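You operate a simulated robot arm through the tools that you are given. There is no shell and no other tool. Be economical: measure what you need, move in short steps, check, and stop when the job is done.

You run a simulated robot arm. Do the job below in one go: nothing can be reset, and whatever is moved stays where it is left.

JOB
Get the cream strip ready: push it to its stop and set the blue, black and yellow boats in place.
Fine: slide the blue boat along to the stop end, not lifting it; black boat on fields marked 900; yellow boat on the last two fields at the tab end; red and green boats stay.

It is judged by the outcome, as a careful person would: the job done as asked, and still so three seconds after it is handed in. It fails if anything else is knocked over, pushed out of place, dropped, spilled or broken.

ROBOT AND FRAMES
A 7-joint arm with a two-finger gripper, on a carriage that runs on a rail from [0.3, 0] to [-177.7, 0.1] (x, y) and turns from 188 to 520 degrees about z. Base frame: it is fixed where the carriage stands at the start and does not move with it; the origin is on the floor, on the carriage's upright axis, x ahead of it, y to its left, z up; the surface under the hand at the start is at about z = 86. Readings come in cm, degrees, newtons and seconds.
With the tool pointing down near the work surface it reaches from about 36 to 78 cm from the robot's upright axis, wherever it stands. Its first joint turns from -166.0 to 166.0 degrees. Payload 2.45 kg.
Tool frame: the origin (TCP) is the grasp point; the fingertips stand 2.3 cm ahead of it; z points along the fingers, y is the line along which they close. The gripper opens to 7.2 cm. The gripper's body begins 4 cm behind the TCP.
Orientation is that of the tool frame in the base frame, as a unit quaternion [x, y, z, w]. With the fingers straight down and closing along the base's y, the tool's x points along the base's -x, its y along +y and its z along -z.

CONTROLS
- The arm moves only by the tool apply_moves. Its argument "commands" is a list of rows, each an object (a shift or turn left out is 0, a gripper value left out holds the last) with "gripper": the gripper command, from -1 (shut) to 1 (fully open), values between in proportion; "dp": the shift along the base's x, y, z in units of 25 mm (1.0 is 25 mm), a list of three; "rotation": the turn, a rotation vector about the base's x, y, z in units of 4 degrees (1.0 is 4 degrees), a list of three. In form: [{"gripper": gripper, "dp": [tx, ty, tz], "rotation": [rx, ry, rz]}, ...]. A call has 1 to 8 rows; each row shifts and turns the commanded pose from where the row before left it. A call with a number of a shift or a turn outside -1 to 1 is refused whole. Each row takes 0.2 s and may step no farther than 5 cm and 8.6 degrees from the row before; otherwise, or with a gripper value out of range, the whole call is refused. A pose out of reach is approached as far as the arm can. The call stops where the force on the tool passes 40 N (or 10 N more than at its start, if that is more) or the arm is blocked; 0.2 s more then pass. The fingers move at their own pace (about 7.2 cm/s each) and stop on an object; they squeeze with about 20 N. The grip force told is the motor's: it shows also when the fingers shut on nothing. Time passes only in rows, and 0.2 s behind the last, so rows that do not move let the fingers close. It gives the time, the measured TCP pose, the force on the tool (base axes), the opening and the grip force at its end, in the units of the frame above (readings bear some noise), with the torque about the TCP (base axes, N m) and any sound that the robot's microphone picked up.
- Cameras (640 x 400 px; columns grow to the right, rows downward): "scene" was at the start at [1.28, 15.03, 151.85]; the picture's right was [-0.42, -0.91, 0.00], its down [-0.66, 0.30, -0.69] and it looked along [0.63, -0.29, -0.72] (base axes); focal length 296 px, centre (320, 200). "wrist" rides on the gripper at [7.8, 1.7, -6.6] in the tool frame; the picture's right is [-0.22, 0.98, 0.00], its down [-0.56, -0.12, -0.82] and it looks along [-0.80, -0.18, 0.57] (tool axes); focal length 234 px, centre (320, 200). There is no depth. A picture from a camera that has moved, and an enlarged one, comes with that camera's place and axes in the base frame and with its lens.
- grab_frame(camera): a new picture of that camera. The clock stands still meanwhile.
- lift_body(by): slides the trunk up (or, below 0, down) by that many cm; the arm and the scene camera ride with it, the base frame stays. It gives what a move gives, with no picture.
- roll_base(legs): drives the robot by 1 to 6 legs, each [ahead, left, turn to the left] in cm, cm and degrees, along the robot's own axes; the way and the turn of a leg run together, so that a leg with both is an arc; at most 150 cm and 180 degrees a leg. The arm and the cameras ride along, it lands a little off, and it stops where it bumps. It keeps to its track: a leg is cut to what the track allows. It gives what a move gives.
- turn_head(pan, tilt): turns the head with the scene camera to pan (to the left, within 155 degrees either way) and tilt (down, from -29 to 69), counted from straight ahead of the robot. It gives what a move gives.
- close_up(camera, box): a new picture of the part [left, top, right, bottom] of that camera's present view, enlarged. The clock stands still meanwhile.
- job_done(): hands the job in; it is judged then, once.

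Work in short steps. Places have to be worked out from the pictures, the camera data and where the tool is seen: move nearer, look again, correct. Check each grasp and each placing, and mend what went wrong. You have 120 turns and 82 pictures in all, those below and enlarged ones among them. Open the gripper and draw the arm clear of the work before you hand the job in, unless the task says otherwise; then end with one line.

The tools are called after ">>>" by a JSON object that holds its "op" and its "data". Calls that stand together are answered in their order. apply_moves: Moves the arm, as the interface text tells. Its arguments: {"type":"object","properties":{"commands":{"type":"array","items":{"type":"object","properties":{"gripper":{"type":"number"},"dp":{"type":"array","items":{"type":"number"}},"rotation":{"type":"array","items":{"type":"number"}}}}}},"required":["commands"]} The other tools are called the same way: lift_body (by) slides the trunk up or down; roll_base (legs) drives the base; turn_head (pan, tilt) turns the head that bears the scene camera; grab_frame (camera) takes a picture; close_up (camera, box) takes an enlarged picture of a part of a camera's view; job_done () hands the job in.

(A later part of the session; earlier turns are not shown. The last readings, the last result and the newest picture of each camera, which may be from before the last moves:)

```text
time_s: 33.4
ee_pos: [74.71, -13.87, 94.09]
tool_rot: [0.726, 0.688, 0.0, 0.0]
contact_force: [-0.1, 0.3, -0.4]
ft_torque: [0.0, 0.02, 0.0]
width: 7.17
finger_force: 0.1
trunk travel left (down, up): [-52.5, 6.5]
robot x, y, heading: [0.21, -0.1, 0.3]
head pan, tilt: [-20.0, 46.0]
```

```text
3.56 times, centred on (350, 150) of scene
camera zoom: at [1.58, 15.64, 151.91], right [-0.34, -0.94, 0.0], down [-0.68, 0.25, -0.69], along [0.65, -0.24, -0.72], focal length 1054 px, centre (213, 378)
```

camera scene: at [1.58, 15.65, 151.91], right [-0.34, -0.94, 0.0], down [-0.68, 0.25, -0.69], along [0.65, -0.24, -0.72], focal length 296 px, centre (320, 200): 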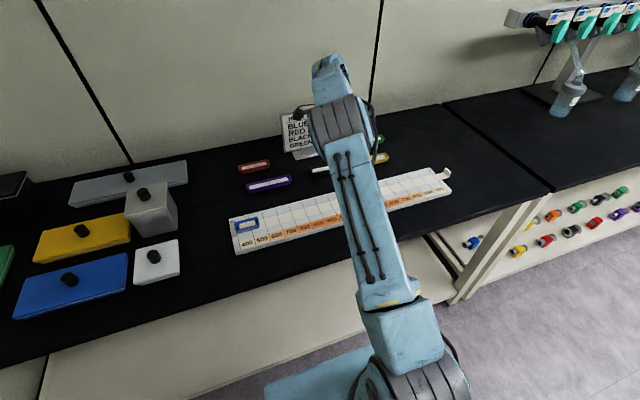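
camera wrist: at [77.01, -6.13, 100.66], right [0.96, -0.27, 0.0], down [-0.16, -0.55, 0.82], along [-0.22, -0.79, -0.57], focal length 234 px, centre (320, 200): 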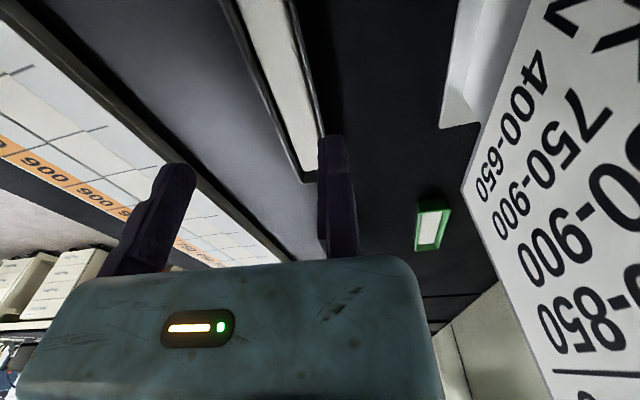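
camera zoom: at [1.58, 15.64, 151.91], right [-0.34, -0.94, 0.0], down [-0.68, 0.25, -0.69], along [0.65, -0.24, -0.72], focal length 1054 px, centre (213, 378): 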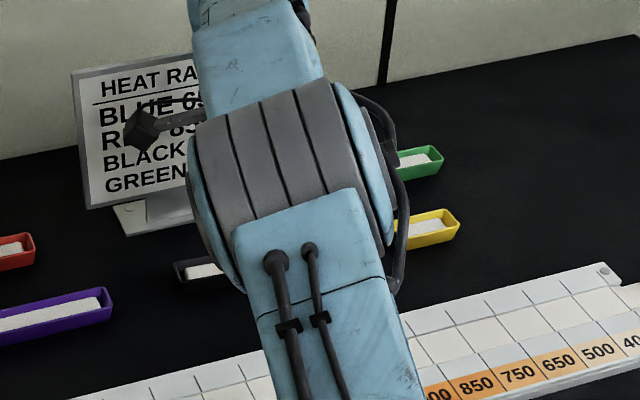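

The boat's outer rim is at about x 74.8, so I shift +0.5 cm and lower to grip height.

>>> {"op": "apply_moves", "data": {"commands": [{"gripper": 1, "dp": [0.22, 0, 0]}, {"dp": [0, 0, -0.8]}, {"dp": [0, 0, -0.7]}, {"dp": [0, 0, -0.5]}, {}]}}

>>> {"op": "grab_frame", "data": {"camera": "wrist"}}

```text
time_s: 34.6
ee_pos: [75.37, -14.01, 89.24]
tool_rot: [0.727, 0.687, 0.0, -0.001]
contact_force: [0.5, -0.8, 0.2]
ft_torque: [-0.02, 0.03, 0.01]
width: 7.22
finger_force: 0.1
trunk travel left (down, up): [-52.5, 6.5]
robot x, y, heading: [-0.04, -0.58, 0.2]
head pan, tilt: [-20.0, 46.0]
```

```text
41 pictures are left
camera wrist: at [77.55, -6.18, 95.81], right [0.96, -0.27, 0.0], down [-0.16, -0.55, 0.82], along [-0.22, -0.79, -0.57], focal length 234 px, centre (320, 200)
```

wrist: 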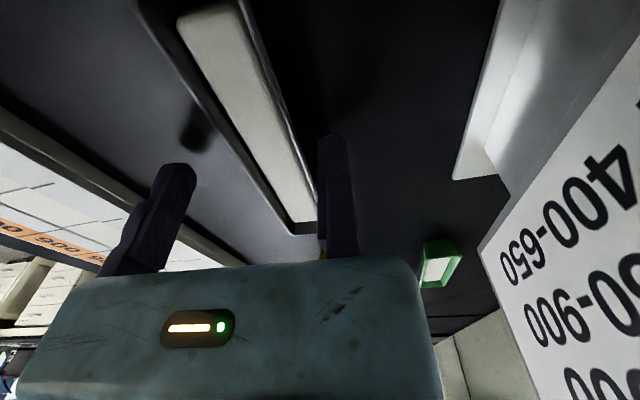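

No contact, and the boat lies between the fingers. I close.

>>> {"op": "apply_moves", "data": {"commands": [{"gripper": -0.1}, {}, {}, {"gripper": -1}, {}, {}, {}]}}

>>> {"op": "grab_frame", "data": {"camera": "wrist"}}

```text
time_s: 36.2
ee_pos: [75.4, -14.05, 89.27]
tool_rot: [0.726, 0.687, 0.0, -0.001]
contact_force: [0.5, 0.2, 0.2]
ft_torque: [0.03, -0.04, -0.1]
width: 3.07
finger_force: 19.7
trunk travel left (down, up): [-52.5, 6.5]
robot x, y, heading: [-0.2, -0.27, 0.1]
head pan, tilt: [-20.0, 46.0]
```

```text
40 pictures are left
camera wrist: at [77.55, -6.17, 95.84], right [0.96, -0.27, 0.0], down [-0.16, -0.55, 0.82], along [-0.22, -0.79, -0.57], focal length 234 px, centre (320, 200)
```

wrist: 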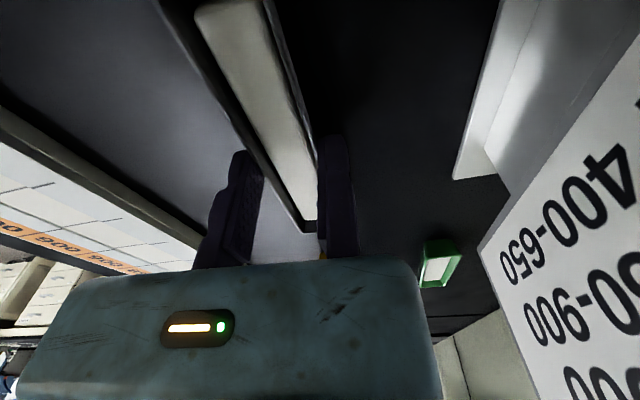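

Gripped at 3.07 cm width. I lift and check the hold.

>>> {"op": "apply_moves", "data": {"commands": [{"gripper": -1, "dp": [0, 0, 0.4]}, {"dp": [0, 0, 0.6]}, {"dp": [0, 0, 0.8]}, {"dp": [0, 0, 0.8]}, {"dp": [-0.4, 0.1, 0]}, {"dp": [-0.8, 0.2, 0], "rotation": [0, 0, 0.4]}, {"dp": [-0.8, 0.2, 0], "rotation": [0, 0, 0.4]}]}}

>>> {"op": "grab_frame", "data": {"camera": "wrist"}}

>>> {"op": "close_up", "data": {"camera": "scene", "box": [260, 100, 440, 200]}}

```text
time_s: 37.8
ee_pos: [70.39, -12.53, 95.86]
tool_rot: [0.707, 0.707, 0.0, 0.0]
contact_force: [0.1, 0.1, -0.1]
ft_torque: [-0.04, -0.02, 0.01]
width: 3.09
finger_force: 19.9
trunk travel left (down, up): [-52.5, 6.5]
robot x, y, heading: [-0.32, 0.1, 0.1]
head pan, tilt: [-20.0, 46.0]
```

```text
39 pictures are left
camera wrist: at [72.13, -4.72, 102.42], right [0.98, -0.22, 0.0], down [-0.12, -0.56, 0.82], along [-0.18, -0.8, -0.57], focal length 234 px, centre (320, 200)
```

wrist: 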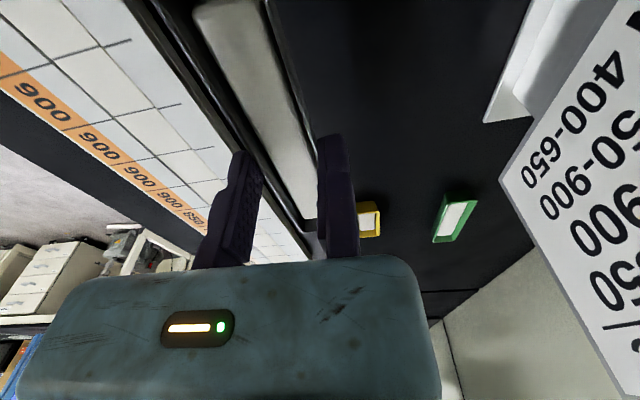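

```text
3.56 times, centred on (350, 150) of scene
camera zoom: at [1.56, 15.64, 151.91], right [-0.34, -0.94, 0.0], down [-0.68, 0.25, -0.69], along [0.65, -0.24, -0.72], focal length 1054 px, centre (213, 378)
```

zoom: 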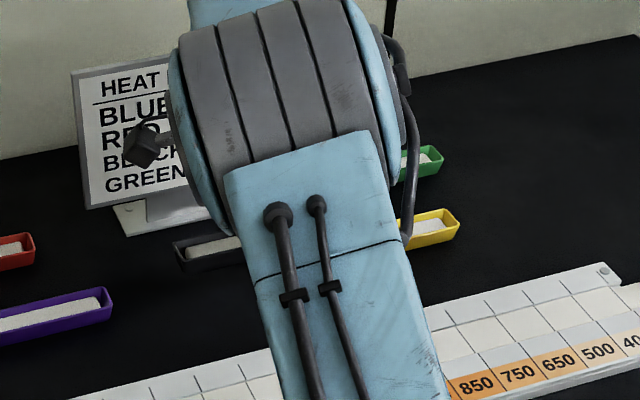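

The boat is lifted and held level. I carry it over the strip to TCP x ≈ 58.4, y ≈ −12.3.

>>> {"op": "apply_moves", "data": {"commands": [{"gripper": -1, "dp": [-0.9, 0, 0]}, {"dp": [-0.9, 0, 0]}, {"dp": [-0.9, 0, 0]}, {"dp": [-0.9, 0.1, 0]}, {"dp": [-0.8, 0, 0]}, {"dp": [-0.4, 0, -0.4]}, {"dp": [0, 0, -0.6]}, {}]}}

>>> {"op": "grab_frame", "data": {"camera": "wrist"}}

>>> {"op": "grab_frame", "data": {"camera": "scene"}}

```text
time_s: 39.6
ee_pos: [58.23, -12.51, 93.21]
tool_rot: [0.707, 0.707, 0.001, 0.0]
contact_force: [-0.5, 0.4, -0.3]
ft_torque: [-0.03, 0.03, 0.01]
width: 3.08
finger_force: 19.8
trunk travel left (down, up): [-52.5, 6.5]
robot x, y, heading: [-0.18, 0.71, -0.0]
head pan, tilt: [-20.0, 46.0]
```

```text
37 pictures are left
camera wrist: at [59.97, -4.68, 99.77], right [0.98, -0.22, 0.0], down [-0.12, -0.56, 0.82], along [-0.18, -0.8, -0.57], focal length 234 px, centre (320, 200)
```

wrist: 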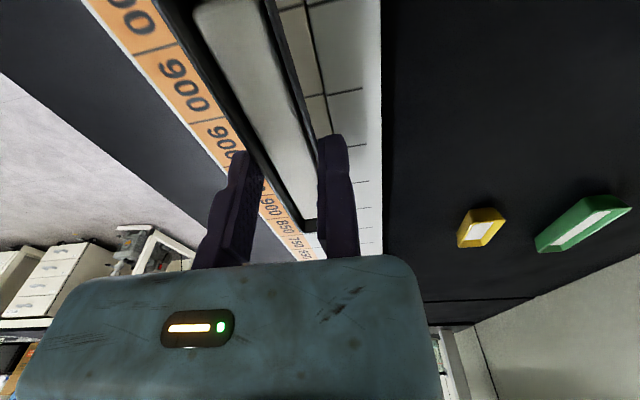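

```text
36 pictures are left
camera scene: at [1.58, 15.64, 151.91], right [-0.34, -0.94, 0.0], down [-0.68, 0.25, -0.69], along [0.65, -0.24, -0.72], focal length 296 px, centre (320, 200)
```

scene: 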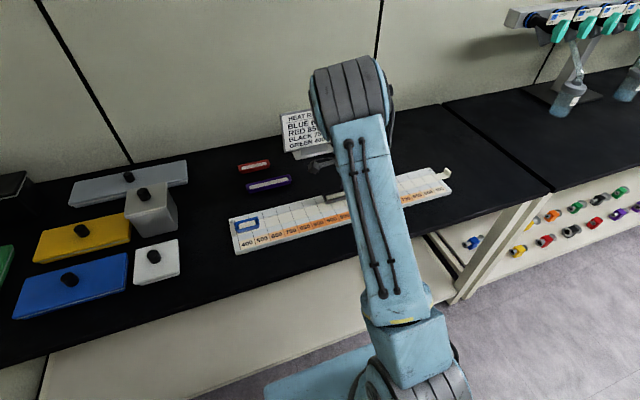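

I zoom to check the boat's yaw relative to the strip.

>>> {"op": "close_up", "data": {"camera": "wrist", "box": [120, 0, 400, 270]}}

>>> {"op": "close_up", "data": {"camera": "scene", "box": [280, 130, 380, 240]}}

```text
1.48 times, centred on (260, 135) of wrist
camera zoom: at [59.97, -4.68, 99.77], right [0.98, -0.22, 0.0], down [-0.12, -0.56, 0.82], along [-0.18, -0.8, -0.57], focal length 347 px, centre (409, 296)
```

zoom: 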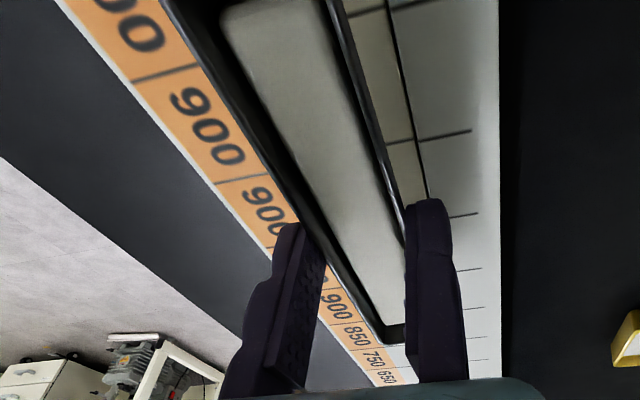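

```text
3.64 times, centred on (330, 185) of scene
camera zoom: at [1.58, 15.64, 151.91], right [-0.34, -0.94, 0.0], down [-0.68, 0.25, -0.69], along [0.65, -0.24, -0.72], focal length 1078 px, centre (284, 254)
```

zoom: 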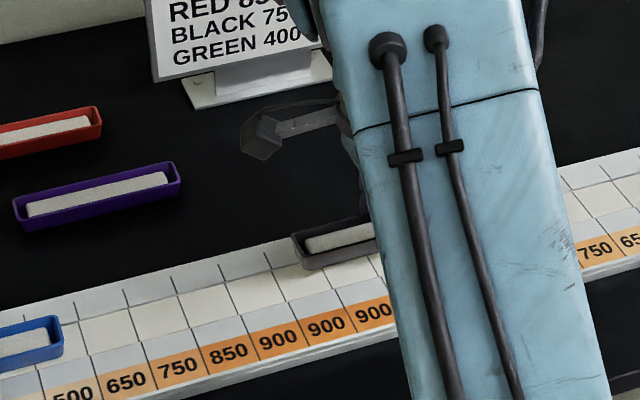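

The edges converge properly, so the boat is parallel to the strip. I lower it gently onto the strip.

>>> {"op": "apply_moves", "data": {"commands": [{"gripper": -1, "dp": [0.07, 0, -0.3]}, {"dp": [0, 0, -0.2]}, {"dp": [0, 0, -0.15]}, {"dp": [0, 0, -0.12]}, {}]}}

>>> {"op": "close_up", "data": {"camera": "wrist", "box": [120, 0, 400, 270]}}

>>> {"op": "close_up", "data": {"camera": "scene", "box": [280, 130, 380, 240]}}

```text
time_s: 40.8
ee_pos: [58.58, -12.51, 91.26]
tool_rot: [0.707, 0.707, 0.0, 0.0]
contact_force: [-0.3, -0.1, -0.9]
ft_torque: [0.02, -0.03, 0.02]
width: 3.07
finger_force: 19.8
trunk travel left (down, up): [-52.5, 6.5]
robot x, y, heading: [-0.3, -0.07, 0.1]
head pan, tilt: [-20.0, 46.0]
```

```text
1.48 times, centred on (260, 135) of wrist
camera zoom: at [60.25, -4.61, 97.84], right [0.98, -0.22, 0.0], down [-0.12, -0.56, 0.82], along [-0.18, -0.8, -0.57], focal length 347 px, centre (409, 296)
```

zoom: 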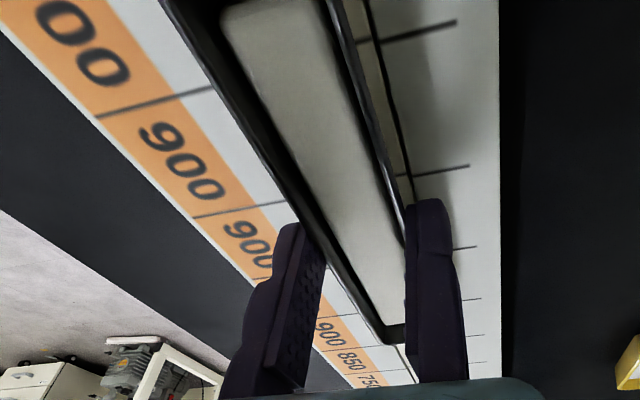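

```text
3.64 times, centred on (330, 185) of scene
camera zoom: at [1.57, 15.64, 151.91], right [-0.34, -0.94, 0.0], down [-0.68, 0.25, -0.69], along [0.65, -0.24, -0.72], focal length 1078 px, centre (284, 254)
```

zoom: 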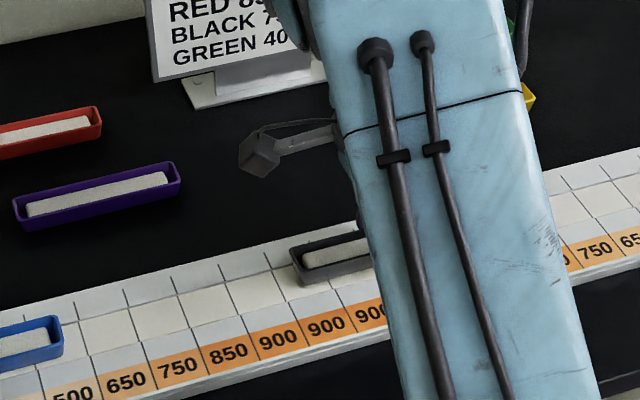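

Not yet touching. I lower in small steps until contact.

>>> {"op": "apply_moves", "data": {"commands": [{"gripper": -1, "dp": [-0.05, 0, -0.08]}, {"dp": [0, 0, -0.08]}, {}]}}

```text
time_s: 41.6
ee_pos: [58.37, -12.53, 90.89]
tool_rot: [0.707, 0.708, 0.001, 0.0]
contact_force: [0.5, 0.3, 7.9]
ft_torque: [-0.04, -0.02, -0.2]
width: 3.08
finger_force: 19.8
trunk travel left (down, up): [-52.5, 6.5]
robot x, y, heading: [-0.06, -0.24, 0.0]
head pan, tilt: [-20.0, 46.0]
```

Contact at about 8 N, so the boat is seated. I release, step the fixed finger off, and rise.

>>> {"op": "apply_moves", "data": {"commands": [{"gripper": 0.3}, {}, {"dp": [0.15, 0, 0.04]}, {"dp": [0, 0, 0.5]}, {"dp": [0, 0, 1]}, {"dp": [0, 0, 1]}, {"dp": [0.3, -1, 1]}, {"dp": [1, -1, 0]}]}}

>>> {"op": "apply_moves", "data": {"commands": [{"gripper": 0.3, "dp": [1, -1, 0]}, {"dp": [1, -1, 0]}, {"dp": [1, -0.5, 0]}]}}

>>> {"op": "turn_head", "data": {"pan": -30, "tilt": 46}}

>>> {"op": "grab_frame", "data": {"camera": "wrist"}}

>>> {"op": "grab_frame", "data": {"camera": "scene"}}

```text
time_s: 43.4
ee_pos: [61.88, -17.39, 99.95]
tool_rot: [0.707, 0.707, 0.0, 0.0]
contact_force: [0.4, 0.2, 0.1]
ft_torque: [-0.02, -0.03, -0.05]
width: 4.69
finger_force: 0.1
trunk travel left (down, up): [-52.5, 6.5]
robot x, y, heading: [-0.42, -0.23, -0.1]
head pan, tilt: [-20.0, 46.0]
```

```text
time_s: 44.2
ee_pos: [69.55, -23.87, 99.81]
tool_rot: [0.706, 0.708, 0.0, 0.0]
contact_force: [0.0, 1.2, -0.7]
ft_torque: [-0.04, 0.02, -0.02]
width: 4.65
finger_force: 0.0
trunk travel left (down, up): [-52.5, 6.5]
robot x, y, heading: [-0.08, -0.08, 0.2]
head pan, tilt: [-20.0, 46.0]
```

```text
time_s: 44.9
ee_pos: [69.57, -23.75, 99.86]
tool_rot: [0.707, 0.707, -0.001, 0.0]
contact_force: [0.3, -0.3, -0.6]
ft_torque: [0.0, 0.01, -0.01]
width: 4.7
finger_force: 0.0
trunk travel left (down, up): [-52.5, 6.5]
robot x, y, heading: [0.06, -0.03, 0.1]
head pan, tilt: [-30.0, 46.0]
```

```text
31 pictures are left
camera wrist: at [71.27, -15.86, 106.37], right [0.98, -0.22, 0.0], down [-0.12, -0.56, 0.82], along [-0.18, -0.8, -0.57], focal length 234 px, centre (320, 200)
```

wrist: 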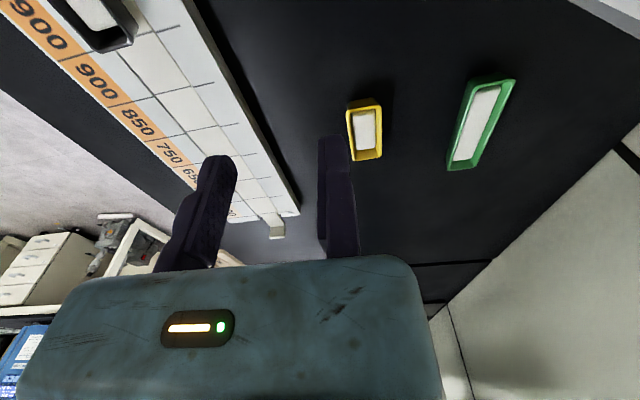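

```text
30 pictures are left
camera scene: at [0.97, 14.37, 151.91], right [-0.5, -0.87, 0.0], down [-0.62, 0.36, -0.69], along [0.6, -0.35, -0.72], focal length 296 px, centre (320, 200)
```

scene: 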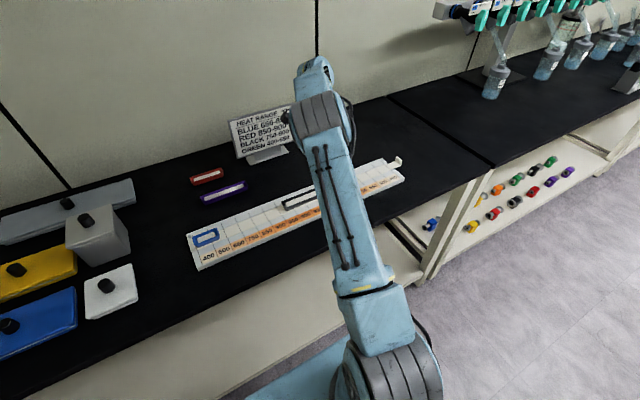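

The black boat is resting on the 900 fields. Now I enlarge the yellow boat and check the black one.

>>> {"op": "close_up", "data": {"camera": "wrist", "box": [300, 50, 540, 200]}}

>>> {"op": "close_up", "data": {"camera": "scene", "box": [180, 140, 420, 280]}}

```text
2.67 times, centred on (420, 125) of wrist
camera zoom: at [71.27, -15.86, 106.37], right [0.98, -0.22, 0.0], down [-0.12, -0.56, 0.82], along [-0.18, -0.8, -0.57], focal length 624 px, centre (53, 400)
```

zoom: 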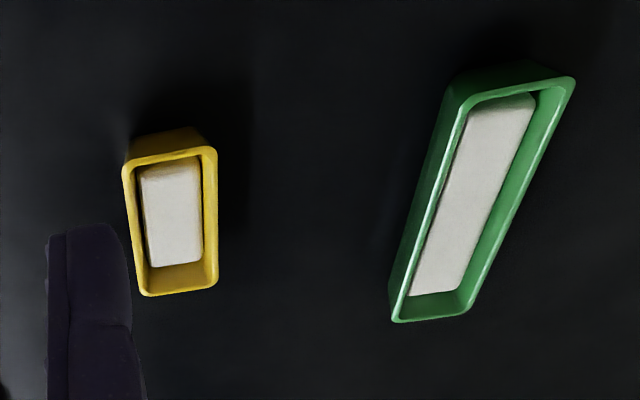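

```text
2.67 times, centred on (300, 210) of scene
camera zoom: at [0.97, 14.37, 151.91], right [-0.5, -0.87, 0.0], down [-0.62, 0.36, -0.69], along [0.6, -0.35, -0.72], focal length 791 px, centre (373, 173)
```

zoom: 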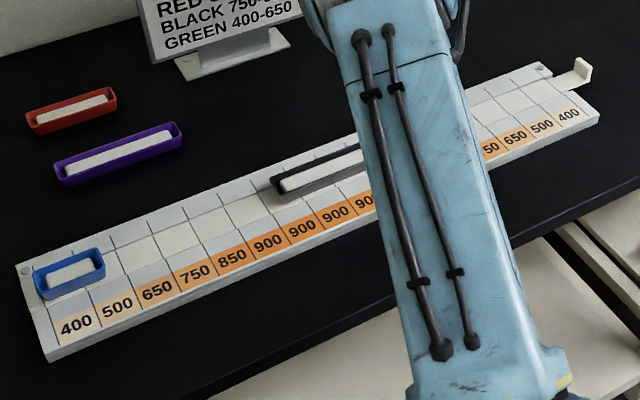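

The black boat is fine. Yellow is at x 70.7–73.8, y −28.7 to −35, unyawed. I try reaching its +x side (TCP about 74.3, −31.6).

>>> {"op": "apply_moves", "data": {"commands": [{"gripper": 1, "dp": [0.5, -0.8, -0.3]}, {"dp": [0.5, -0.8, -0.4]}, {"dp": [0.5, -0.8, -0.4]}, {"dp": [0.4, -0.8, -0.4]}, {}]}}

>>> {"op": "grab_frame", "data": {"camera": "wrist"}}

```text
time_s: 46.1
ee_pos: [72.57, -28.8, 96.19]
tool_rot: [0.707, 0.707, -0.001, -0.001]
contact_force: [0.0, 0.1, -0.7]
ft_torque: [-0.03, -0.01, 0.03]
width: 7.19
finger_force: 0.1
out of reach, approached as far as the arm can: row 3, 4
trunk travel left (down, up): [-52.5, 6.5]
robot x, y, heading: [-0.07, 0.02, -0.0]
head pan, tilt: [-30.0, 46.0]
```

```text
27 pictures are left
camera wrist: at [74.43, -20.88, 102.7], right [0.98, -0.22, 0.0], down [-0.12, -0.56, 0.82], along [-0.18, -0.8, -0.57], focal length 234 px, centre (320, 200)
```

wrist: 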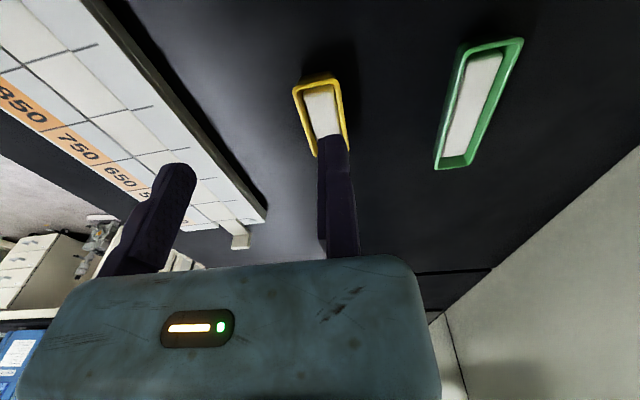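

Straight down it stops at 78 cm radius. As with the lip, I tilt the tool outward about the closing axis (−20°) to gain reach in −y.

>>> {"op": "apply_moves", "data": {"commands": [{"gripper": 1, "dp": [0, 0, 0], "rotation": [-1, 0, 0]}, {"rotation": [-1, 0, 0]}, {"rotation": [-1, 0, 0]}, {"rotation": [-1, 0, 0]}, {"rotation": [-1, 0, 0]}, {}]}}

```text
time_s: 47.5
ee_pos: [74.69, -29.44, 96.52]
tool_rot: [0.697, 0.696, -0.124, 0.122]
contact_force: [0.2, 0.6, 0.5]
ft_torque: [-0.02, -0.01, 0.04]
width: 7.18
finger_force: 0.0
out of reach, approached as far as the arm can: row 1, 2, 3, 4, 5
trunk travel left (down, up): [-52.5, 6.5]
robot x, y, heading: [-0.2, -0.23, -0.1]
head pan, tilt: [-30.0, 46.0]
```

Tilting helps (radius 80.3). I add a little more tilt, lower, and edge toward y −31.

>>> {"op": "apply_moves", "data": {"commands": [{"gripper": 1, "dp": [-0.15, 0, -0.5], "rotation": [-1, 0, 0]}, {"dp": [0, -0.3, -0.5]}, {"dp": [0, -0.3, 0]}, {}]}}

>>> {"op": "grab_frame", "data": {"camera": "wrist"}}

>>> {"op": "close_up", "data": {"camera": "scene", "box": [280, 60, 460, 220]}}

```text
time_s: 48.5
ee_pos: [75.19, -31.27, 94.05]
tool_rot: [0.691, 0.692, -0.147, 0.148]
contact_force: [0.5, -0.2, 0.0]
ft_torque: [-0.01, 0.01, 0.01]
width: 7.18
finger_force: 0.0
out of reach, approached as far as the arm can: row 1
trunk travel left (down, up): [-52.5, 6.5]
robot x, y, heading: [0.51, 0.02, -0.1]
head pan, tilt: [-30.0, 46.0]
```

```text
26 pictures are left
camera wrist: at [76.87, -21.35, 96.99], right [0.98, -0.2, 0.09], down [-0.12, -0.18, 0.98], along [-0.18, -0.96, -0.2], focal length 234 px, centre (320, 200)
```

wrist: 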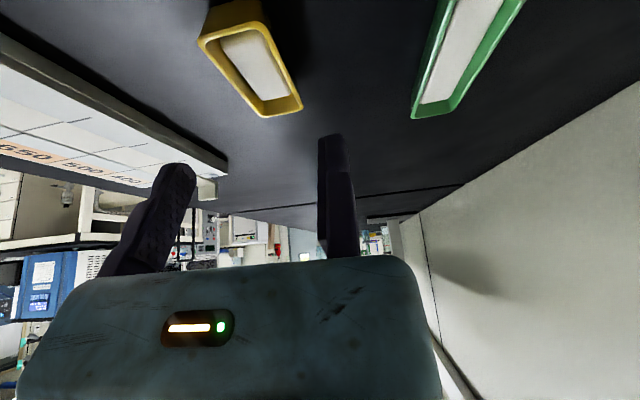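

```text
2.50 times, centred on (370, 140) of scene
camera zoom: at [0.96, 14.37, 151.91], right [-0.5, -0.87, 0.0], down [-0.62, 0.36, -0.69], along [0.6, -0.35, -0.72], focal length 741 px, centre (195, 350)
```

zoom: 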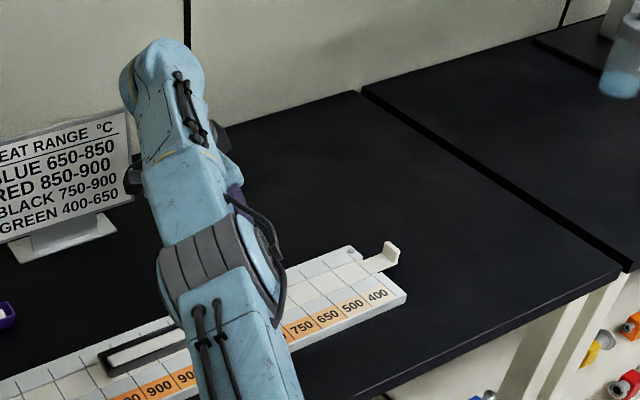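

I am beside the boat now. Its +x rim is at 73.7, so I move x −0.8 cm and lower to z ≈ 89.2.

>>> {"op": "apply_moves", "data": {"commands": [{"gripper": 1, "dp": [-0.28, 0, -0.3]}, {"dp": [0, 0, -0.6]}, {"dp": [0, 0, -0.6]}, {"dp": [0, 0, -0.45]}, {}]}}

>>> {"op": "grab_frame", "data": {"camera": "wrist"}}

```text
time_s: 49.7
ee_pos: [74.99, -31.59, 89.06]
tool_rot: [0.692, 0.692, -0.148, 0.146]
contact_force: [0.3, -0.2, -1.0]
ft_torque: [-0.01, 0.0, 0.0]
width: 7.2
finger_force: 0.0
out of reach, approached as far as the arm can: row 1
trunk travel left (down, up): [-52.5, 6.5]
robot x, y, heading: [0.22, 0.02, -0.1]
head pan, tilt: [-30.0, 46.0]
```

```text
24 pictures are left
camera wrist: at [76.78, -21.63, 91.99], right [0.98, -0.2, 0.09], down [-0.12, -0.18, 0.98], along [-0.18, -0.96, -0.2], focal length 234 px, centre (320, 200)
```

wrist: 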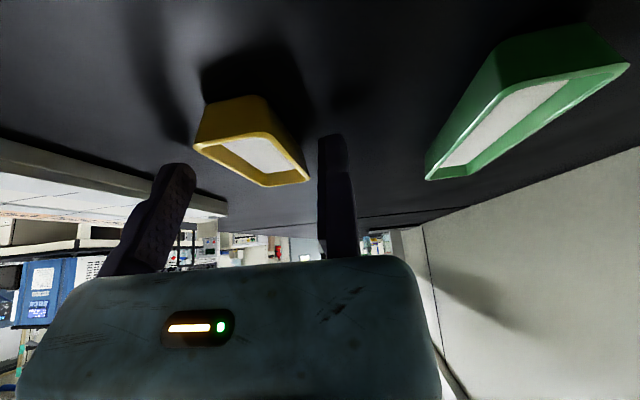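

The boat is between the fingers. I move −0.8 cm in x to bring the fixed pad close, then shut.

>>> {"op": "apply_moves", "data": {"commands": [{"gripper": 1, "dp": [-0.3, 0, 0.04]}, {"gripper": -0.05}, {}, {}, {"gripper": -1}, {}, {}, {}]}}

>>> {"op": "grab_frame", "data": {"camera": "wrist"}}

```text
time_s: 51.5
ee_pos: [74.91, -31.78, 89.53]
tool_rot: [0.692, 0.691, -0.147, 0.148]
contact_force: [2.2, -0.8, 10.4]
ft_torque: [-0.17, 0.17, 0.06]
width: 0.61
finger_force: 20.3
out of reach, approached as far as the arm can: row 1
trunk travel left (down, up): [-52.5, 6.5]
robot x, y, heading: [-0.18, -0.13, -0.1]
head pan, tilt: [-30.0, 46.0]
```

```text
23 pictures are left
camera wrist: at [76.7, -21.82, 92.36], right [0.98, -0.2, 0.09], down [-0.13, -0.18, 0.98], along [-0.18, -0.96, -0.2], focal length 234 px, centre (320, 200)
```

wrist: 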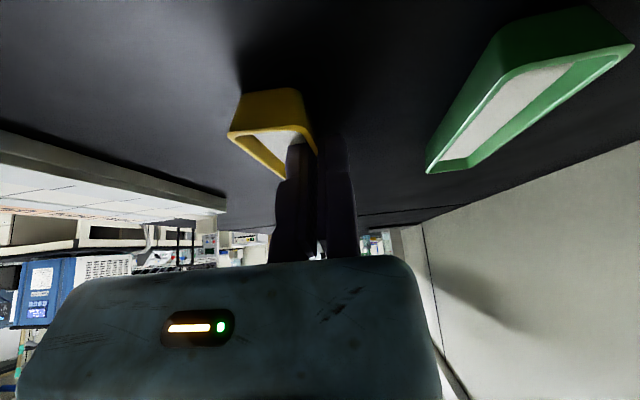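

The width is only 0.61 cm with an upward force, so the grip isn't across the boat. I zoom in to see before moving anything.

>>> {"op": "close_up", "data": {"camera": "wrist", "box": [200, 60, 400, 270]}}

>>> {"op": "close_up", "data": {"camera": "scene", "box": [320, 90, 420, 170]}}

```text
1.90 times, centred on (300, 165) of wrist
camera zoom: at [76.7, -21.82, 92.36], right [0.98, -0.2, 0.09], down [-0.13, -0.18, 0.98], along [-0.18, -0.96, -0.2], focal length 446 px, centre (358, 267)
```

zoom: 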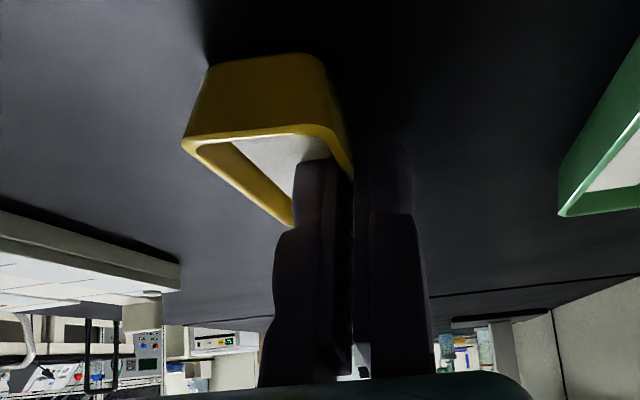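

```text
5.00 times, centred on (370, 130) of scene
camera zoom: at [0.91, 14.4, 151.92], right [-0.5, -0.87, 0.0], down [-0.62, 0.36, -0.69], along [0.6, -0.35, -0.72], focal length 1482 px, centre (70, 550)
```

zoom: 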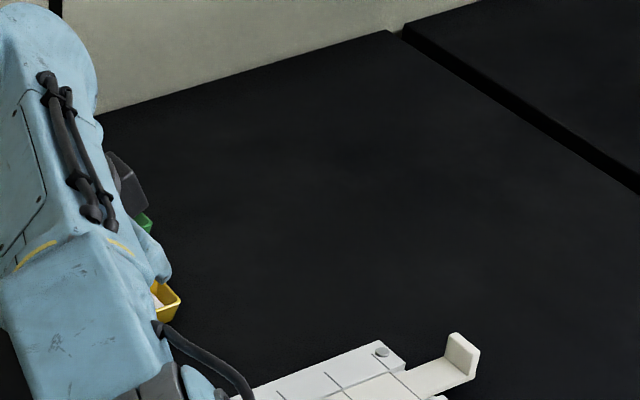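

The moving finger rode over the near rim (the tilt raised its edge) and is pinching the +x wall, with the boat still flat on the table. I ease the downward press and use this hold to drag the boat flat, toward me and +y, where a vertical grip reaches.

>>> {"op": "apply_moves", "data": {"commands": [{"gripper": -1, "dp": [0, 0, 0.12]}, {"dp": [-0.2, 0.1, 0]}, {"dp": [-0.25, 0.2, 0]}, {"dp": [-0.3, 0.2, 0]}, {"dp": [-0.3, 0.2, 0]}, {"dp": [-0.3, 0.2, 0]}, {}]}}

>>> {"op": "grab_frame", "data": {"camera": "wrist"}}

```text
time_s: 53.1
ee_pos: [75.12, -31.18, 89.61]
tool_rot: [0.692, 0.691, -0.147, 0.147]
contact_force: [-0.9, -0.5, 2.0]
ft_torque: [-0.11, 0.08, 0.0]
width: 0.59
finger_force: 20.1
out of reach, approached as far as the arm can: row 2, 3, 4, 5, 6
trunk travel left (down, up): [-52.5, 6.5]
robot x, y, heading: [-0.22, 0.05, 0.1]
head pan, tilt: [-30.0, 46.0]
```

```text
20 pictures are left
camera wrist: at [76.84, -21.36, 92.49], right [0.98, -0.2, 0.09], down [-0.12, -0.18, 0.98], along [-0.18, -0.96, -0.2], focal length 234 px, centre (320, 200)
```

wrist: 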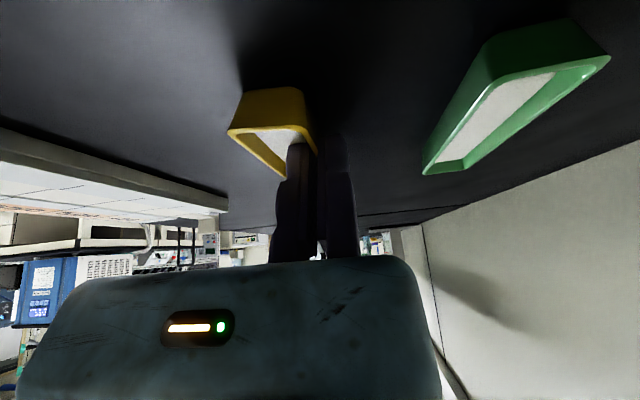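

The commanded pose is still beyond reach and sliding along the reach limit. I keep commanding −x in small steps until the arm follows.

>>> {"op": "apply_moves", "data": {"commands": [{"gripper": -1, "dp": [-0.3, 0, 0]}, {"dp": [-0.3, 0, 0]}, {"dp": [-0.3, 0, 0]}, {"dp": [-0.3, 0, 0]}, {"dp": [-0.3, 0, 0]}, {}]}}

```text
time_s: 54.5
ee_pos: [75.01, -31.2, 89.68]
tool_rot: [0.692, 0.691, -0.147, 0.148]
contact_force: [-0.5, 0.2, 2.5]
ft_torque: [-0.09, 0.05, 0.0]
width: 0.59
finger_force: 20.6
out of reach, approached as far as the arm can: row 1, 2, 3, 4, 5
trunk travel left (down, up): [-52.5, 6.5]
robot x, y, heading: [-0.01, 0.47, -0.2]
head pan, tilt: [-30.0, 46.0]
```

The arm seems joint-limited in −x at this tilt. I release slightly and raise straight up out of the boat.

>>> {"op": "apply_moves", "data": {"commands": [{"gripper": -0.65}, {}, {"dp": [0, 0, 0.4]}, {"dp": [0, 0, 0.5]}, {"dp": [0, 0, 0.6]}, {}]}}

>>> {"op": "grab_frame", "data": {"camera": "wrist"}}

```text
time_s: 55.9
ee_pos: [75.18, -31.21, 93.41]
tool_rot: [0.691, 0.692, -0.147, 0.147]
contact_force: [0.4, -0.7, 0.6]
ft_torque: [0.0, 0.01, 0.0]
width: 1.26
finger_force: 0.1
trunk travel left (down, up): [-52.5, 6.5]
robot x, y, heading: [0.34, -0.48, -0.1]
head pan, tilt: [-30.0, 46.0]
```

```text
19 pictures are left
camera wrist: at [76.91, -21.26, 96.23], right [0.98, -0.2, 0.09], down [-0.12, -0.18, 0.98], along [-0.18, -0.96, -0.2], focal length 234 px, centre (320, 200)
```

wrist: 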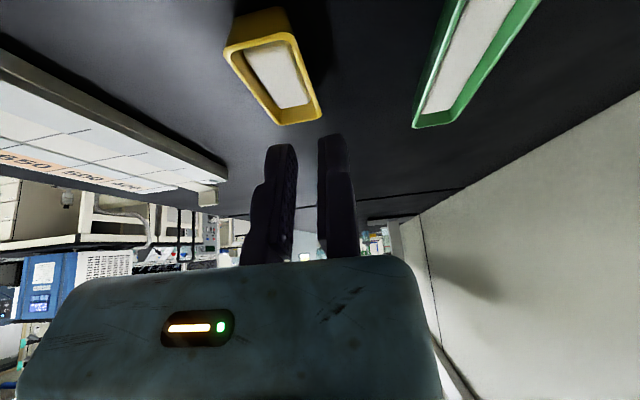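

The boat is intact at x 71.7–74.8, y −28.5 to −34.6. I will flip the hand 180° so the fixed finger is on the −x side, where a vertical grip at about (71.3, −30) is within reach. First I untilt and retreat.

>>> {"op": "apply_moves", "data": {"commands": [{"gripper": 1, "dp": [-0.5, 0.5, 0.8], "rotation": [1, 0, 0]}, {"dp": [-0.5, 0.5, 0.8], "rotation": [1, 0, 0]}, {"dp": [-0.5, 0.4, 0.6], "rotation": [1, 0, 0]}, {"dp": [-0.5, 0, 0.5], "rotation": [1, 0, 0]}, {"dp": [-0.5, 0, 0], "rotation": [1, 0, 0]}, {"dp": [-0.5, 0, 0], "rotation": [1, 0, 0]}, {"dp": [-0.5, 0, 0], "rotation": [0.12, 0, 1]}]}}

>>> {"op": "apply_moves", "data": {"commands": [{"gripper": 1, "rotation": [0, 0, 1]}, {"rotation": [0, 0, 1]}, {"rotation": [0, 0, 1]}, {"rotation": [0, 0, 1]}, {"rotation": [0, 0, 1]}, {"rotation": [0, 0, 1]}, {"rotation": [0, 0, 1]}, {"rotation": [0, 0, 1]}]}}

>>> {"op": "apply_moves", "data": {"commands": [{"gripper": 1, "rotation": [0, 0, 1]}, {"rotation": [0, 0, 1]}, {"rotation": [0, 0, 1]}, {"rotation": [0, 0, 1]}, {"rotation": [0, 0, 1]}, {"rotation": [0, 0, 1]}, {"rotation": [0, 0, 1]}, {"rotation": [0, 0, 1]}]}}

```text
time_s: 57.5
ee_pos: [70.95, -29.59, 101.1]
tool_rot: [0.682, 0.731, 0.004, -0.004]
contact_force: [0.0, -0.4, -0.9]
ft_torque: [-0.02, -0.03, 0.0]
width: 7.21
finger_force: 0.1
out of reach, approached as far as the arm can: row 1, 2, 3, 4, 5, 6, 7
trunk travel left (down, up): [-52.5, 6.5]
robot x, y, heading: [0.42, -0.06, -0.1]
head pan, tilt: [-30.0, 46.0]
```

```text
time_s: 59.3
ee_pos: [71.07, -29.67, 100.9]
tool_rot: [0.453, 0.892, 0.003, -0.005]
contact_force: [-0.5, 0.2, 0.0]
ft_torque: [0.0, 0.01, -0.01]
width: 7.2
finger_force: 0.0
trunk travel left (down, up): [-52.5, 6.5]
robot x, y, heading: [0.24, 0.15, -0.2]
head pan, tilt: [-30.0, 46.0]
```

```text
time_s: 61.1
ee_pos: [71.05, -29.66, 101.07]
tool_rot: [0.19, 0.982, 0.001, -0.004]
contact_force: [-0.1, 0.0, 0.0]
ft_torque: [0.0, -0.02, 0.0]
width: 7.19
finger_force: 0.1
trunk travel left (down, up): [-52.5, 6.5]
robot x, y, heading: [-0.14, -0.02, 0.0]
head pan, tilt: [-30.0, 46.0]
```

Still clear and vertical. I continue the turn (112° left).

>>> {"op": "apply_moves", "data": {"commands": [{"gripper": 1, "rotation": [0, 0, 1]}, {"rotation": [0, 0, 1]}, {"rotation": [0, 0, 1]}, {"rotation": [0, 0, 1]}, {"rotation": [0, 0, 1]}, {"rotation": [0, 0, 1]}, {"rotation": [0, 0, 1]}, {"rotation": [0, 0, 1]}]}}

>>> {"op": "apply_moves", "data": {"commands": [{"gripper": 1, "rotation": [0, 0, 1]}, {"rotation": [0, 0, 1]}, {"rotation": [0, 0, 1]}, {"rotation": [0, 0, 1]}, {"rotation": [0, 0, 1]}, {"rotation": [0, 0, 1]}, {"rotation": [0, 0, 1]}, {"rotation": [0, 0, 1]}]}}

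>>> {"op": "apply_moves", "data": {"commands": [{"gripper": 1, "rotation": [0, 0, 1]}, {"rotation": [0, 0, 1]}, {"rotation": [0, 0, 1]}, {"rotation": [0, 0, 1]}, {"rotation": [0, 0, 1]}, {"rotation": [0, 0, 1]}, {"rotation": [0, 0, 1]}, {"rotation": [0, 0, 1]}]}}

>>> {"op": "apply_moves", "data": {"commands": [{"gripper": 1, "rotation": [0, 0, 1]}, {"rotation": [0, 0, 1]}, {"rotation": [0, 0, 1]}, {"rotation": [0, 0, 1]}]}}

>>> {"op": "grab_frame", "data": {"camera": "wrist"}}

```text
time_s: 62.9
ee_pos: [71.02, -29.55, 100.91]
tool_rot: [-0.088, 0.996, 0.0, -0.005]
contact_force: [-0.5, -0.4, 0.3]
ft_torque: [0.02, -0.02, 0.01]
width: 7.2
finger_force: 0.1
trunk travel left (down, up): [-52.5, 6.5]
robot x, y, heading: [-0.15, 0.04, -0.1]
head pan, tilt: [-30.0, 46.0]
```

```text
time_s: 64.7
ee_pos: [71.02, -29.61, 101.08]
tool_rot: [-0.359, 0.933, -0.002, -0.004]
contact_force: [0.9, 0.2, -0.1]
ft_torque: [0.0, 0.0, 0.0]
width: 7.19
finger_force: 0.0
trunk travel left (down, up): [-52.5, 6.5]
robot x, y, heading: [-0.15, -0.17, -0.3]
head pan, tilt: [-30.0, 46.0]
```

```text
time_s: 66.5
ee_pos: [71.22, -29.56, 101.01]
tool_rot: [-0.603, 0.798, -0.002, -0.004]
contact_force: [0.1, 0.6, -0.4]
ft_torque: [-0.01, -0.01, -0.02]
width: 7.21
finger_force: 0.1
trunk travel left (down, up): [-52.5, 6.5]
robot x, y, heading: [-0.02, -0.14, -0.1]
head pan, tilt: [-30.0, 46.0]
```

```text
time_s: 67.5
ee_pos: [71.18, -29.68, 100.98]
tool_rot: [0.708, -0.706, 0.001, 0.004]
contact_force: [0.1, -0.3, 0.6]
ft_torque: [0.01, 0.04, -0.02]
width: 7.19
finger_force: 0.0
trunk travel left (down, up): [-52.5, 6.5]
robot x, y, heading: [-0.09, 0.17, -0.1]
head pan, tilt: [-30.0, 46.0]
```

```text
18 pictures are left
camera wrist: at [69.5, -37.21, 107.63], right [-0.98, 0.22, 0.0], down [0.13, 0.57, 0.81], along [0.18, 0.8, -0.58], focal length 234 px, centre (320, 200)
```

wrist: 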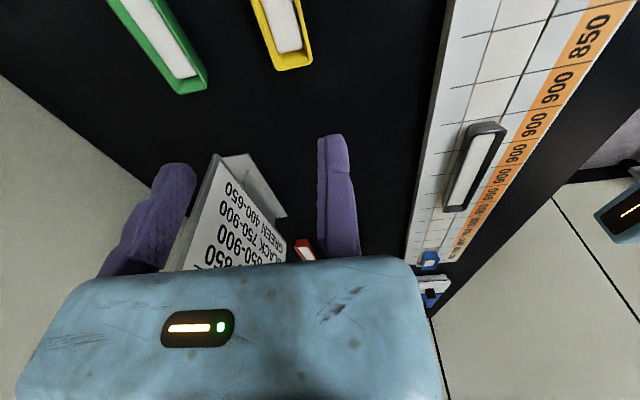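

The hand is flipped, with the boat at x 72.0–75.4. I descend with the fixed pad at about x 71.4, y −30.2.

>>> {"op": "apply_moves", "data": {"commands": [{"gripper": 1, "dp": [0, -0.2, -1]}, {"dp": [0.05, 0, -1]}, {"dp": [0, 0, -1]}, {"dp": [0, 0, -0.6]}, {}]}}

>>> {"op": "grab_frame", "data": {"camera": "wrist"}}

```text
time_s: 68.7
ee_pos: [72.24, -30.55, 92.1]
tool_rot: [0.708, -0.707, 0.002, 0.002]
contact_force: [-0.9, 0.2, 0.5]
ft_torque: [-0.01, 0.03, -0.01]
width: 7.19
finger_force: 0.0
out of reach, approached as far as the arm can: row 1, 3
trunk travel left (down, up): [-52.5, 6.5]
robot x, y, heading: [-0.22, -0.16, 0.1]
head pan, tilt: [-30.0, 46.0]
```

```text
17 pictures are left
camera wrist: at [70.54, -38.1, 98.68], right [-0.98, 0.22, 0.0], down [0.13, 0.57, 0.81], along [0.18, 0.8, -0.58], focal length 234 px, centre (320, 200)
```

wrist: 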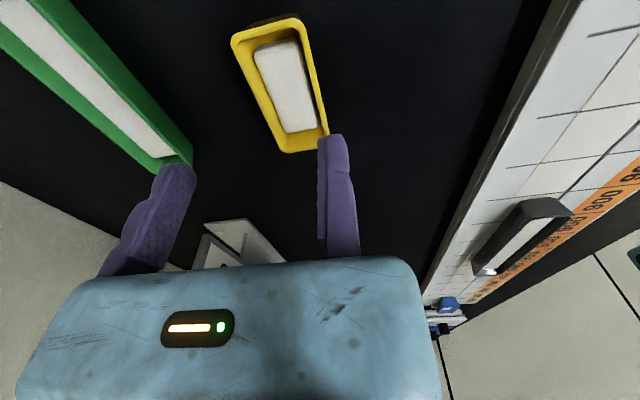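

The fixed finger is a bit too far +x. I shift −0.9 cm in x, narrow the opening to 5.4 cm to stay clear of the green boat, and re-check.

>>> {"op": "apply_moves", "data": {"commands": [{"gripper": 0.5, "dp": [-0.36, 0, 0]}, {}, {}]}}

>>> {"op": "close_up", "data": {"camera": "wrist", "box": [140, 0, 400, 260]}}

```text
time_s: 69.5
ee_pos: [72.05, -30.79, 92.26]
tool_rot: [-0.707, 0.707, -0.003, -0.003]
contact_force: [0.2, -0.3, -0.4]
ft_torque: [0.0, -0.03, -0.01]
width: 5.42
finger_force: 0.2
out of reach, approached as far as the arm can: row 1
trunk travel left (down, up): [-52.5, 6.5]
robot x, y, heading: [-0.01, -0.0, -0.1]
head pan, tilt: [-30.0, 46.0]
```

```text
1.54 times, centred on (270, 130) of wrist
camera zoom: at [70.37, -38.45, 98.78], right [-0.98, 0.22, 0.0], down [0.13, 0.57, 0.81], along [0.18, 0.8, -0.58], focal length 360 px, centre (397, 308)
```

zoom: 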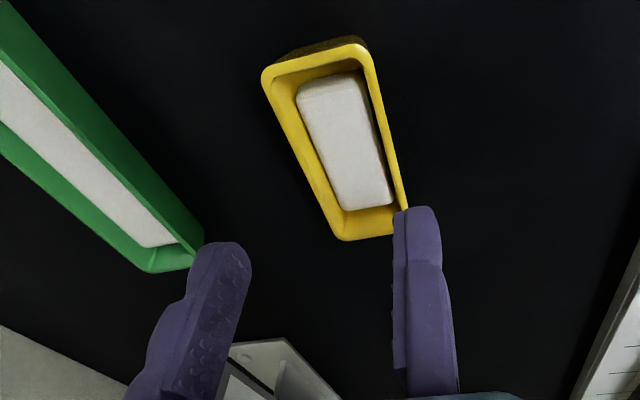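

At the reach edge the arm drifts, so I pull back to a comfortable radius (y ≈ −29.3, x ≈ 71.4). There I can take the boat near its +y end and drag it closer on the table.

>>> {"op": "apply_moves", "data": {"commands": [{"gripper": 0.5, "dp": [-0.3, 0.5, 0]}, {"dp": [-0.3, 0.1, 0]}, {}]}}

```text
time_s: 70.3
ee_pos: [72.41, -30.28, 92.46]
tool_rot: [-0.707, 0.707, -0.003, -0.003]
contact_force: [0.4, -0.6, 0.0]
ft_torque: [0.0, -0.03, -0.01]
width: 5.42
finger_force: 0.0
out of reach, approached as far as the arm can: row 1, 2
trunk travel left (down, up): [-52.5, 6.5]
robot x, y, heading: [-0.08, -0.21, -0.1]
head pan, tilt: [-30.0, 46.0]
```

It is stuck near the stretched-arm limit, where only vertical moves worked earlier. I rise and then pull inward.

>>> {"op": "apply_moves", "data": {"commands": [{"gripper": 0.5, "dp": [0, 0, 1]}, {"dp": [0, 0, 1]}, {"dp": [-0.4, 0.2, 0.5]}, {"dp": [-0.4, 0.2, 0]}, {"dp": [-0.3, 0.2, 0]}, {}]}}

```text
time_s: 71.7
ee_pos: [71.95, -29.43, 98.98]
tool_rot: [-0.707, 0.707, -0.002, -0.004]
contact_force: [-0.4, 0.4, 0.0]
ft_torque: [-0.04, 0.02, 0.01]
width: 5.4
finger_force: 0.1
out of reach, approached as far as the arm can: row 2, 3, 4, 5
trunk travel left (down, up): [-52.5, 6.5]
robot x, y, heading: [0.01, 0.17, 0.1]
head pan, tilt: [-30.0, 46.0]
```

I command a larger inward move to leave the limit.

>>> {"op": "apply_moves", "data": {"commands": [{"gripper": 0.5, "dp": [-1, 0.5, 0]}, {"dp": [-1, 0.5, 0]}, {"dp": [-0.5, 0, 0]}, {}]}}

```text
time_s: 72.7
ee_pos: [71.53, -29.88, 99.23]
tool_rot: [-0.707, 0.707, -0.002, -0.003]
contact_force: [-0.6, -0.8, 0.6]
ft_torque: [0.01, 0.0, 0.02]
width: 5.41
finger_force: 0.1
out of reach, approached as far as the arm can: row 1, 2, 3
trunk travel left (down, up): [-52.5, 6.5]
robot x, y, heading: [0.18, 0.37, 0.0]
head pan, tilt: [-30.0, 46.0]
```

Inward moves are refused here. I test a pure +y move.

>>> {"op": "apply_moves", "data": {"commands": [{"gripper": 0.5, "dp": [0, 0.4, 0]}, {"dp": [0, 0.8, 0]}, {"dp": [0, 0.8, 0]}, {"dp": [0, 0.8, 0]}, {}]}}

```text
time_s: 73.9
ee_pos: [73.93, -23.64, 99.61]
tool_rot: [-0.707, 0.707, -0.002, -0.004]
contact_force: [-0.7, 1.0, 0.6]
ft_torque: [-0.02, -0.03, 0.02]
width: 5.4
finger_force: 0.1
out of reach, approached as far as the arm can: row 1, 2, 3, 4
trunk travel left (down, up): [-52.5, 6.5]
robot x, y, heading: [-0.06, -0.18, 0.1]
head pan, tilt: [-30.0, 46.0]
```

The arm slides along the reach circle but not inward, with the elbow straight. Going straight down brings the target inside the reach sphere, so I drop a little over free table here and then pull inward.

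>>> {"op": "apply_moves", "data": {"commands": [{"gripper": 0.5, "dp": [0, 0, -0.5]}, {"dp": [0, 0, -0.5]}, {"dp": [0, 0, -0.5]}, {"dp": [-0.1, 0, -0.3]}, {"dp": [-0.3, 0, 0]}, {"dp": [-0.4, 0, 0]}, {"dp": [-0.5, 0, 0]}, {}]}}

```text
time_s: 75.7
ee_pos: [74.13, -24.79, 95.66]
tool_rot: [0.707, -0.707, 0.003, 0.004]
contact_force: [-0.7, 0.4, -0.1]
ft_torque: [0.02, -0.01, -0.03]
width: 5.39
finger_force: 0.1
out of reach, approached as far as the arm can: row 1, 3, 5, 6, 7
trunk travel left (down, up): [-52.5, 6.5]
robot x, y, heading: [-0.15, -0.13, 0.2]
head pan, tilt: [-30.0, 46.0]
```

Small or mixed steps were accepted. I try tiny inward steps with a slight descent.

>>> {"op": "apply_moves", "data": {"commands": [{"gripper": 0.5, "dp": [0, 0, -0.2]}, {"dp": [-0.05, 0, -0.1]}, {"dp": [-0.05, 0.02, -0.1]}, {"dp": [-0.1, 0.04, -0.1]}, {"dp": [-0.15, 0.06, 0]}, {"dp": [-0.15, 0.06, 0]}, {"dp": [-0.2, 0.08, 0]}, {"dp": [-0.2, 0.08, 0]}]}}

```text
time_s: 77.5
ee_pos: [74.29, -25.02, 94.53]
tool_rot: [0.707, -0.707, 0.003, 0.004]
contact_force: [0.7, -0.1, -0.2]
ft_torque: [0.01, -0.01, 0.01]
width: 5.4
finger_force: 0.2
out of reach, approached as far as the arm can: row 3, 5, 6, 7, 8
trunk travel left (down, up): [-52.5, 6.5]
robot x, y, heading: [-0.13, 0.02, -0.2]
head pan, tilt: [-30.0, 46.0]
```

The elbow is straight and the shoulder sits at about the wrist's height. Raising the trunk makes an upward move from low down go inside the reach sphere, so I raise it 6.5 cm and narrow the gripper.

>>> {"op": "lift_body", "data": {"by": 6.5}}

>>> {"op": "apply_moves", "data": {"commands": [{"gripper": -0.3, "dp": [0, 0, -0.5]}, {"dp": [0, 0, -0.5]}, {"dp": [0, 0, -0.5]}, {"dp": [0, 0, -0.5]}, {"dp": [0, 0, -0.5]}, {"dp": [0, 0, -0.5]}, {"dp": [0, 0, -0.5]}, {}]}}

```text
time_s: 78.6
ee_pos: [74.25, -25.0, 100.98]
tool_rot: [0.707, -0.707, 0.003, 0.004]
contact_force: [-0.4, 0.1, 0.3]
ft_torque: [0.0, -0.01, -0.02]
width: 5.36
finger_force: 0.1
trunk travel left (down, up): [-59.0, 0.0]
robot x, y, heading: [-0.19, 0.24, 0.3]
head pan, tilt: [-30.0, 46.0]
```

```text
time_s: 80.4
ee_pos: [74.61, -25.14, 92.27]
tool_rot: [-0.707, 0.707, -0.002, -0.003]
contact_force: [-0.3, 0.3, 0.3]
ft_torque: [-0.03, 0.01, 0.01]
width: 2.52
finger_force: 0.1
out of reach, approached as far as the arm can: row 3
trunk travel left (down, up): [-59.0, 0.0]
robot x, y, heading: [0.1, 0.39, -0.3]
head pan, tilt: [-30.0, 46.0]
```

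Mostly tracked. Now I go up 4 cm into the interior, then inward.

>>> {"op": "apply_moves", "data": {"commands": [{"gripper": -0.3, "dp": [0, 0, 0.4]}, {"dp": [0, 0, 0.4]}, {"dp": [0, 0, 0.4]}, {"dp": [0, 0, 0.4]}, {"dp": [-0.3, 0, 0]}, {"dp": [-0.5, 0, 0]}, {"dp": [-0.5, 0, 0]}, {}]}}

```text
time_s: 82.2
ee_pos: [74.29, -26.17, 96.47]
tool_rot: [-0.707, 0.707, -0.001, -0.003]
contact_force: [-0.7, 0.0, -1.3]
ft_torque: [0.01, 0.02, -0.01]
width: 2.53
finger_force: 0.1
out of reach, approached as far as the arm can: row 5, 6, 7
trunk travel left (down, up): [-59.0, 0.0]
robot x, y, heading: [0.25, 0.06, 0.2]
head pan, tilt: [-30.0, 46.0]
```

Vertical moves track while inward ones get clipped. A downward move bends the elbow the right way, so I rise first and then descend diagonally inward.

>>> {"op": "apply_moves", "data": {"commands": [{"gripper": -0.3, "dp": [0, 0, 1]}, {"dp": [0, 0, 1]}, {"dp": [0, 0, 1]}, {"dp": [0, 0, 1]}, {"dp": [0, 0, 1]}, {}]}}

>>> {"op": "apply_moves", "data": {"commands": [{"gripper": -0.3, "dp": [0, 0, -0.5]}, {"dp": [0, 0, -0.5]}, {"dp": [-0.05, 0, -0.5]}, {"dp": [-0.1, 0.05, -0.5]}, {"dp": [-0.2, 0.1, -0.5]}, {"dp": [-0.3, 0.1, -0.5]}, {"dp": [-0.4, 0.15, -0.4]}, {"dp": [-0.4, 0.15, -0.2]}]}}

```text
time_s: 83.6
ee_pos: [73.19, -24.76, 108.53]
tool_rot: [-0.707, 0.707, -0.003, -0.003]
contact_force: [0.3, 0.7, -0.4]
ft_torque: [-0.03, 0.01, 0.01]
width: 2.5
finger_force: 0.0
out of reach, approached as far as the arm can: row 3, 4, 5
trunk travel left (down, up): [-59.0, 0.0]
robot x, y, heading: [-0.16, -0.09, 0.4]
head pan, tilt: [-30.0, 46.0]
```

```text
time_s: 85.4
ee_pos: [74.34, -24.93, 100.34]
tool_rot: [0.707, -0.707, 0.002, 0.003]
contact_force: [0.2, -0.5, 0.0]
ft_torque: [-0.02, 0.0, -0.02]
width: 2.52
finger_force: 0.1
out of reach, approached as far as the arm can: row 2, 3, 4, 5, 6, 7, 8
trunk travel left (down, up): [-59.0, 0.0]
robot x, y, heading: [-0.2, -0.01, -0.1]
head pan, tilt: [-30.0, 46.0]
```

The elbow stays locked at its straight limit, but vertical, tangential and turning moves track, and the base supplies motion in x. I slide to y ≈ −30.5 above the boat and then set x with a small base move.

>>> {"op": "apply_moves", "data": {"commands": [{"gripper": 0.5, "dp": [0, -0.5, 0]}, {"dp": [0, -0.6, 0]}, {"dp": [0, -0.6, -0.3]}, {"dp": [0, -0.5, -0.3]}, {}]}}

>>> {"op": "roll_base", "data": {"legs": [[-2, 0, 0]]}}

```text
time_s: 86.6
ee_pos: [73.52, -28.64, 98.55]
tool_rot: [-0.707, 0.707, -0.002, -0.002]
contact_force: [0.2, 0.2, -0.5]
ft_torque: [0.02, 0.02, -0.01]
width: 5.39
finger_force: 0.1
out of reach, approached as far as the arm can: row 2, 3, 4
trunk travel left (down, up): [-59.0, 0.0]
robot x, y, heading: [-0.18, 0.28, -0.1]
head pan, tilt: [-30.0, 46.0]
```

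```text
time_s: 87.3
ee_pos: [71.31, -28.56, 98.47]
tool_rot: [-0.707, 0.707, -0.003, -0.004]
contact_force: [-0.4, 0.9, -0.3]
ft_torque: [0.0, 0.01, -0.02]
width: 5.39
finger_force: 0.1
trunk travel left (down, up): [-59.0, 0.0]
robot x, y, heading: [-1.83, -0.19, -0.0]
head pan, tilt: [-30.0, 46.0]
```

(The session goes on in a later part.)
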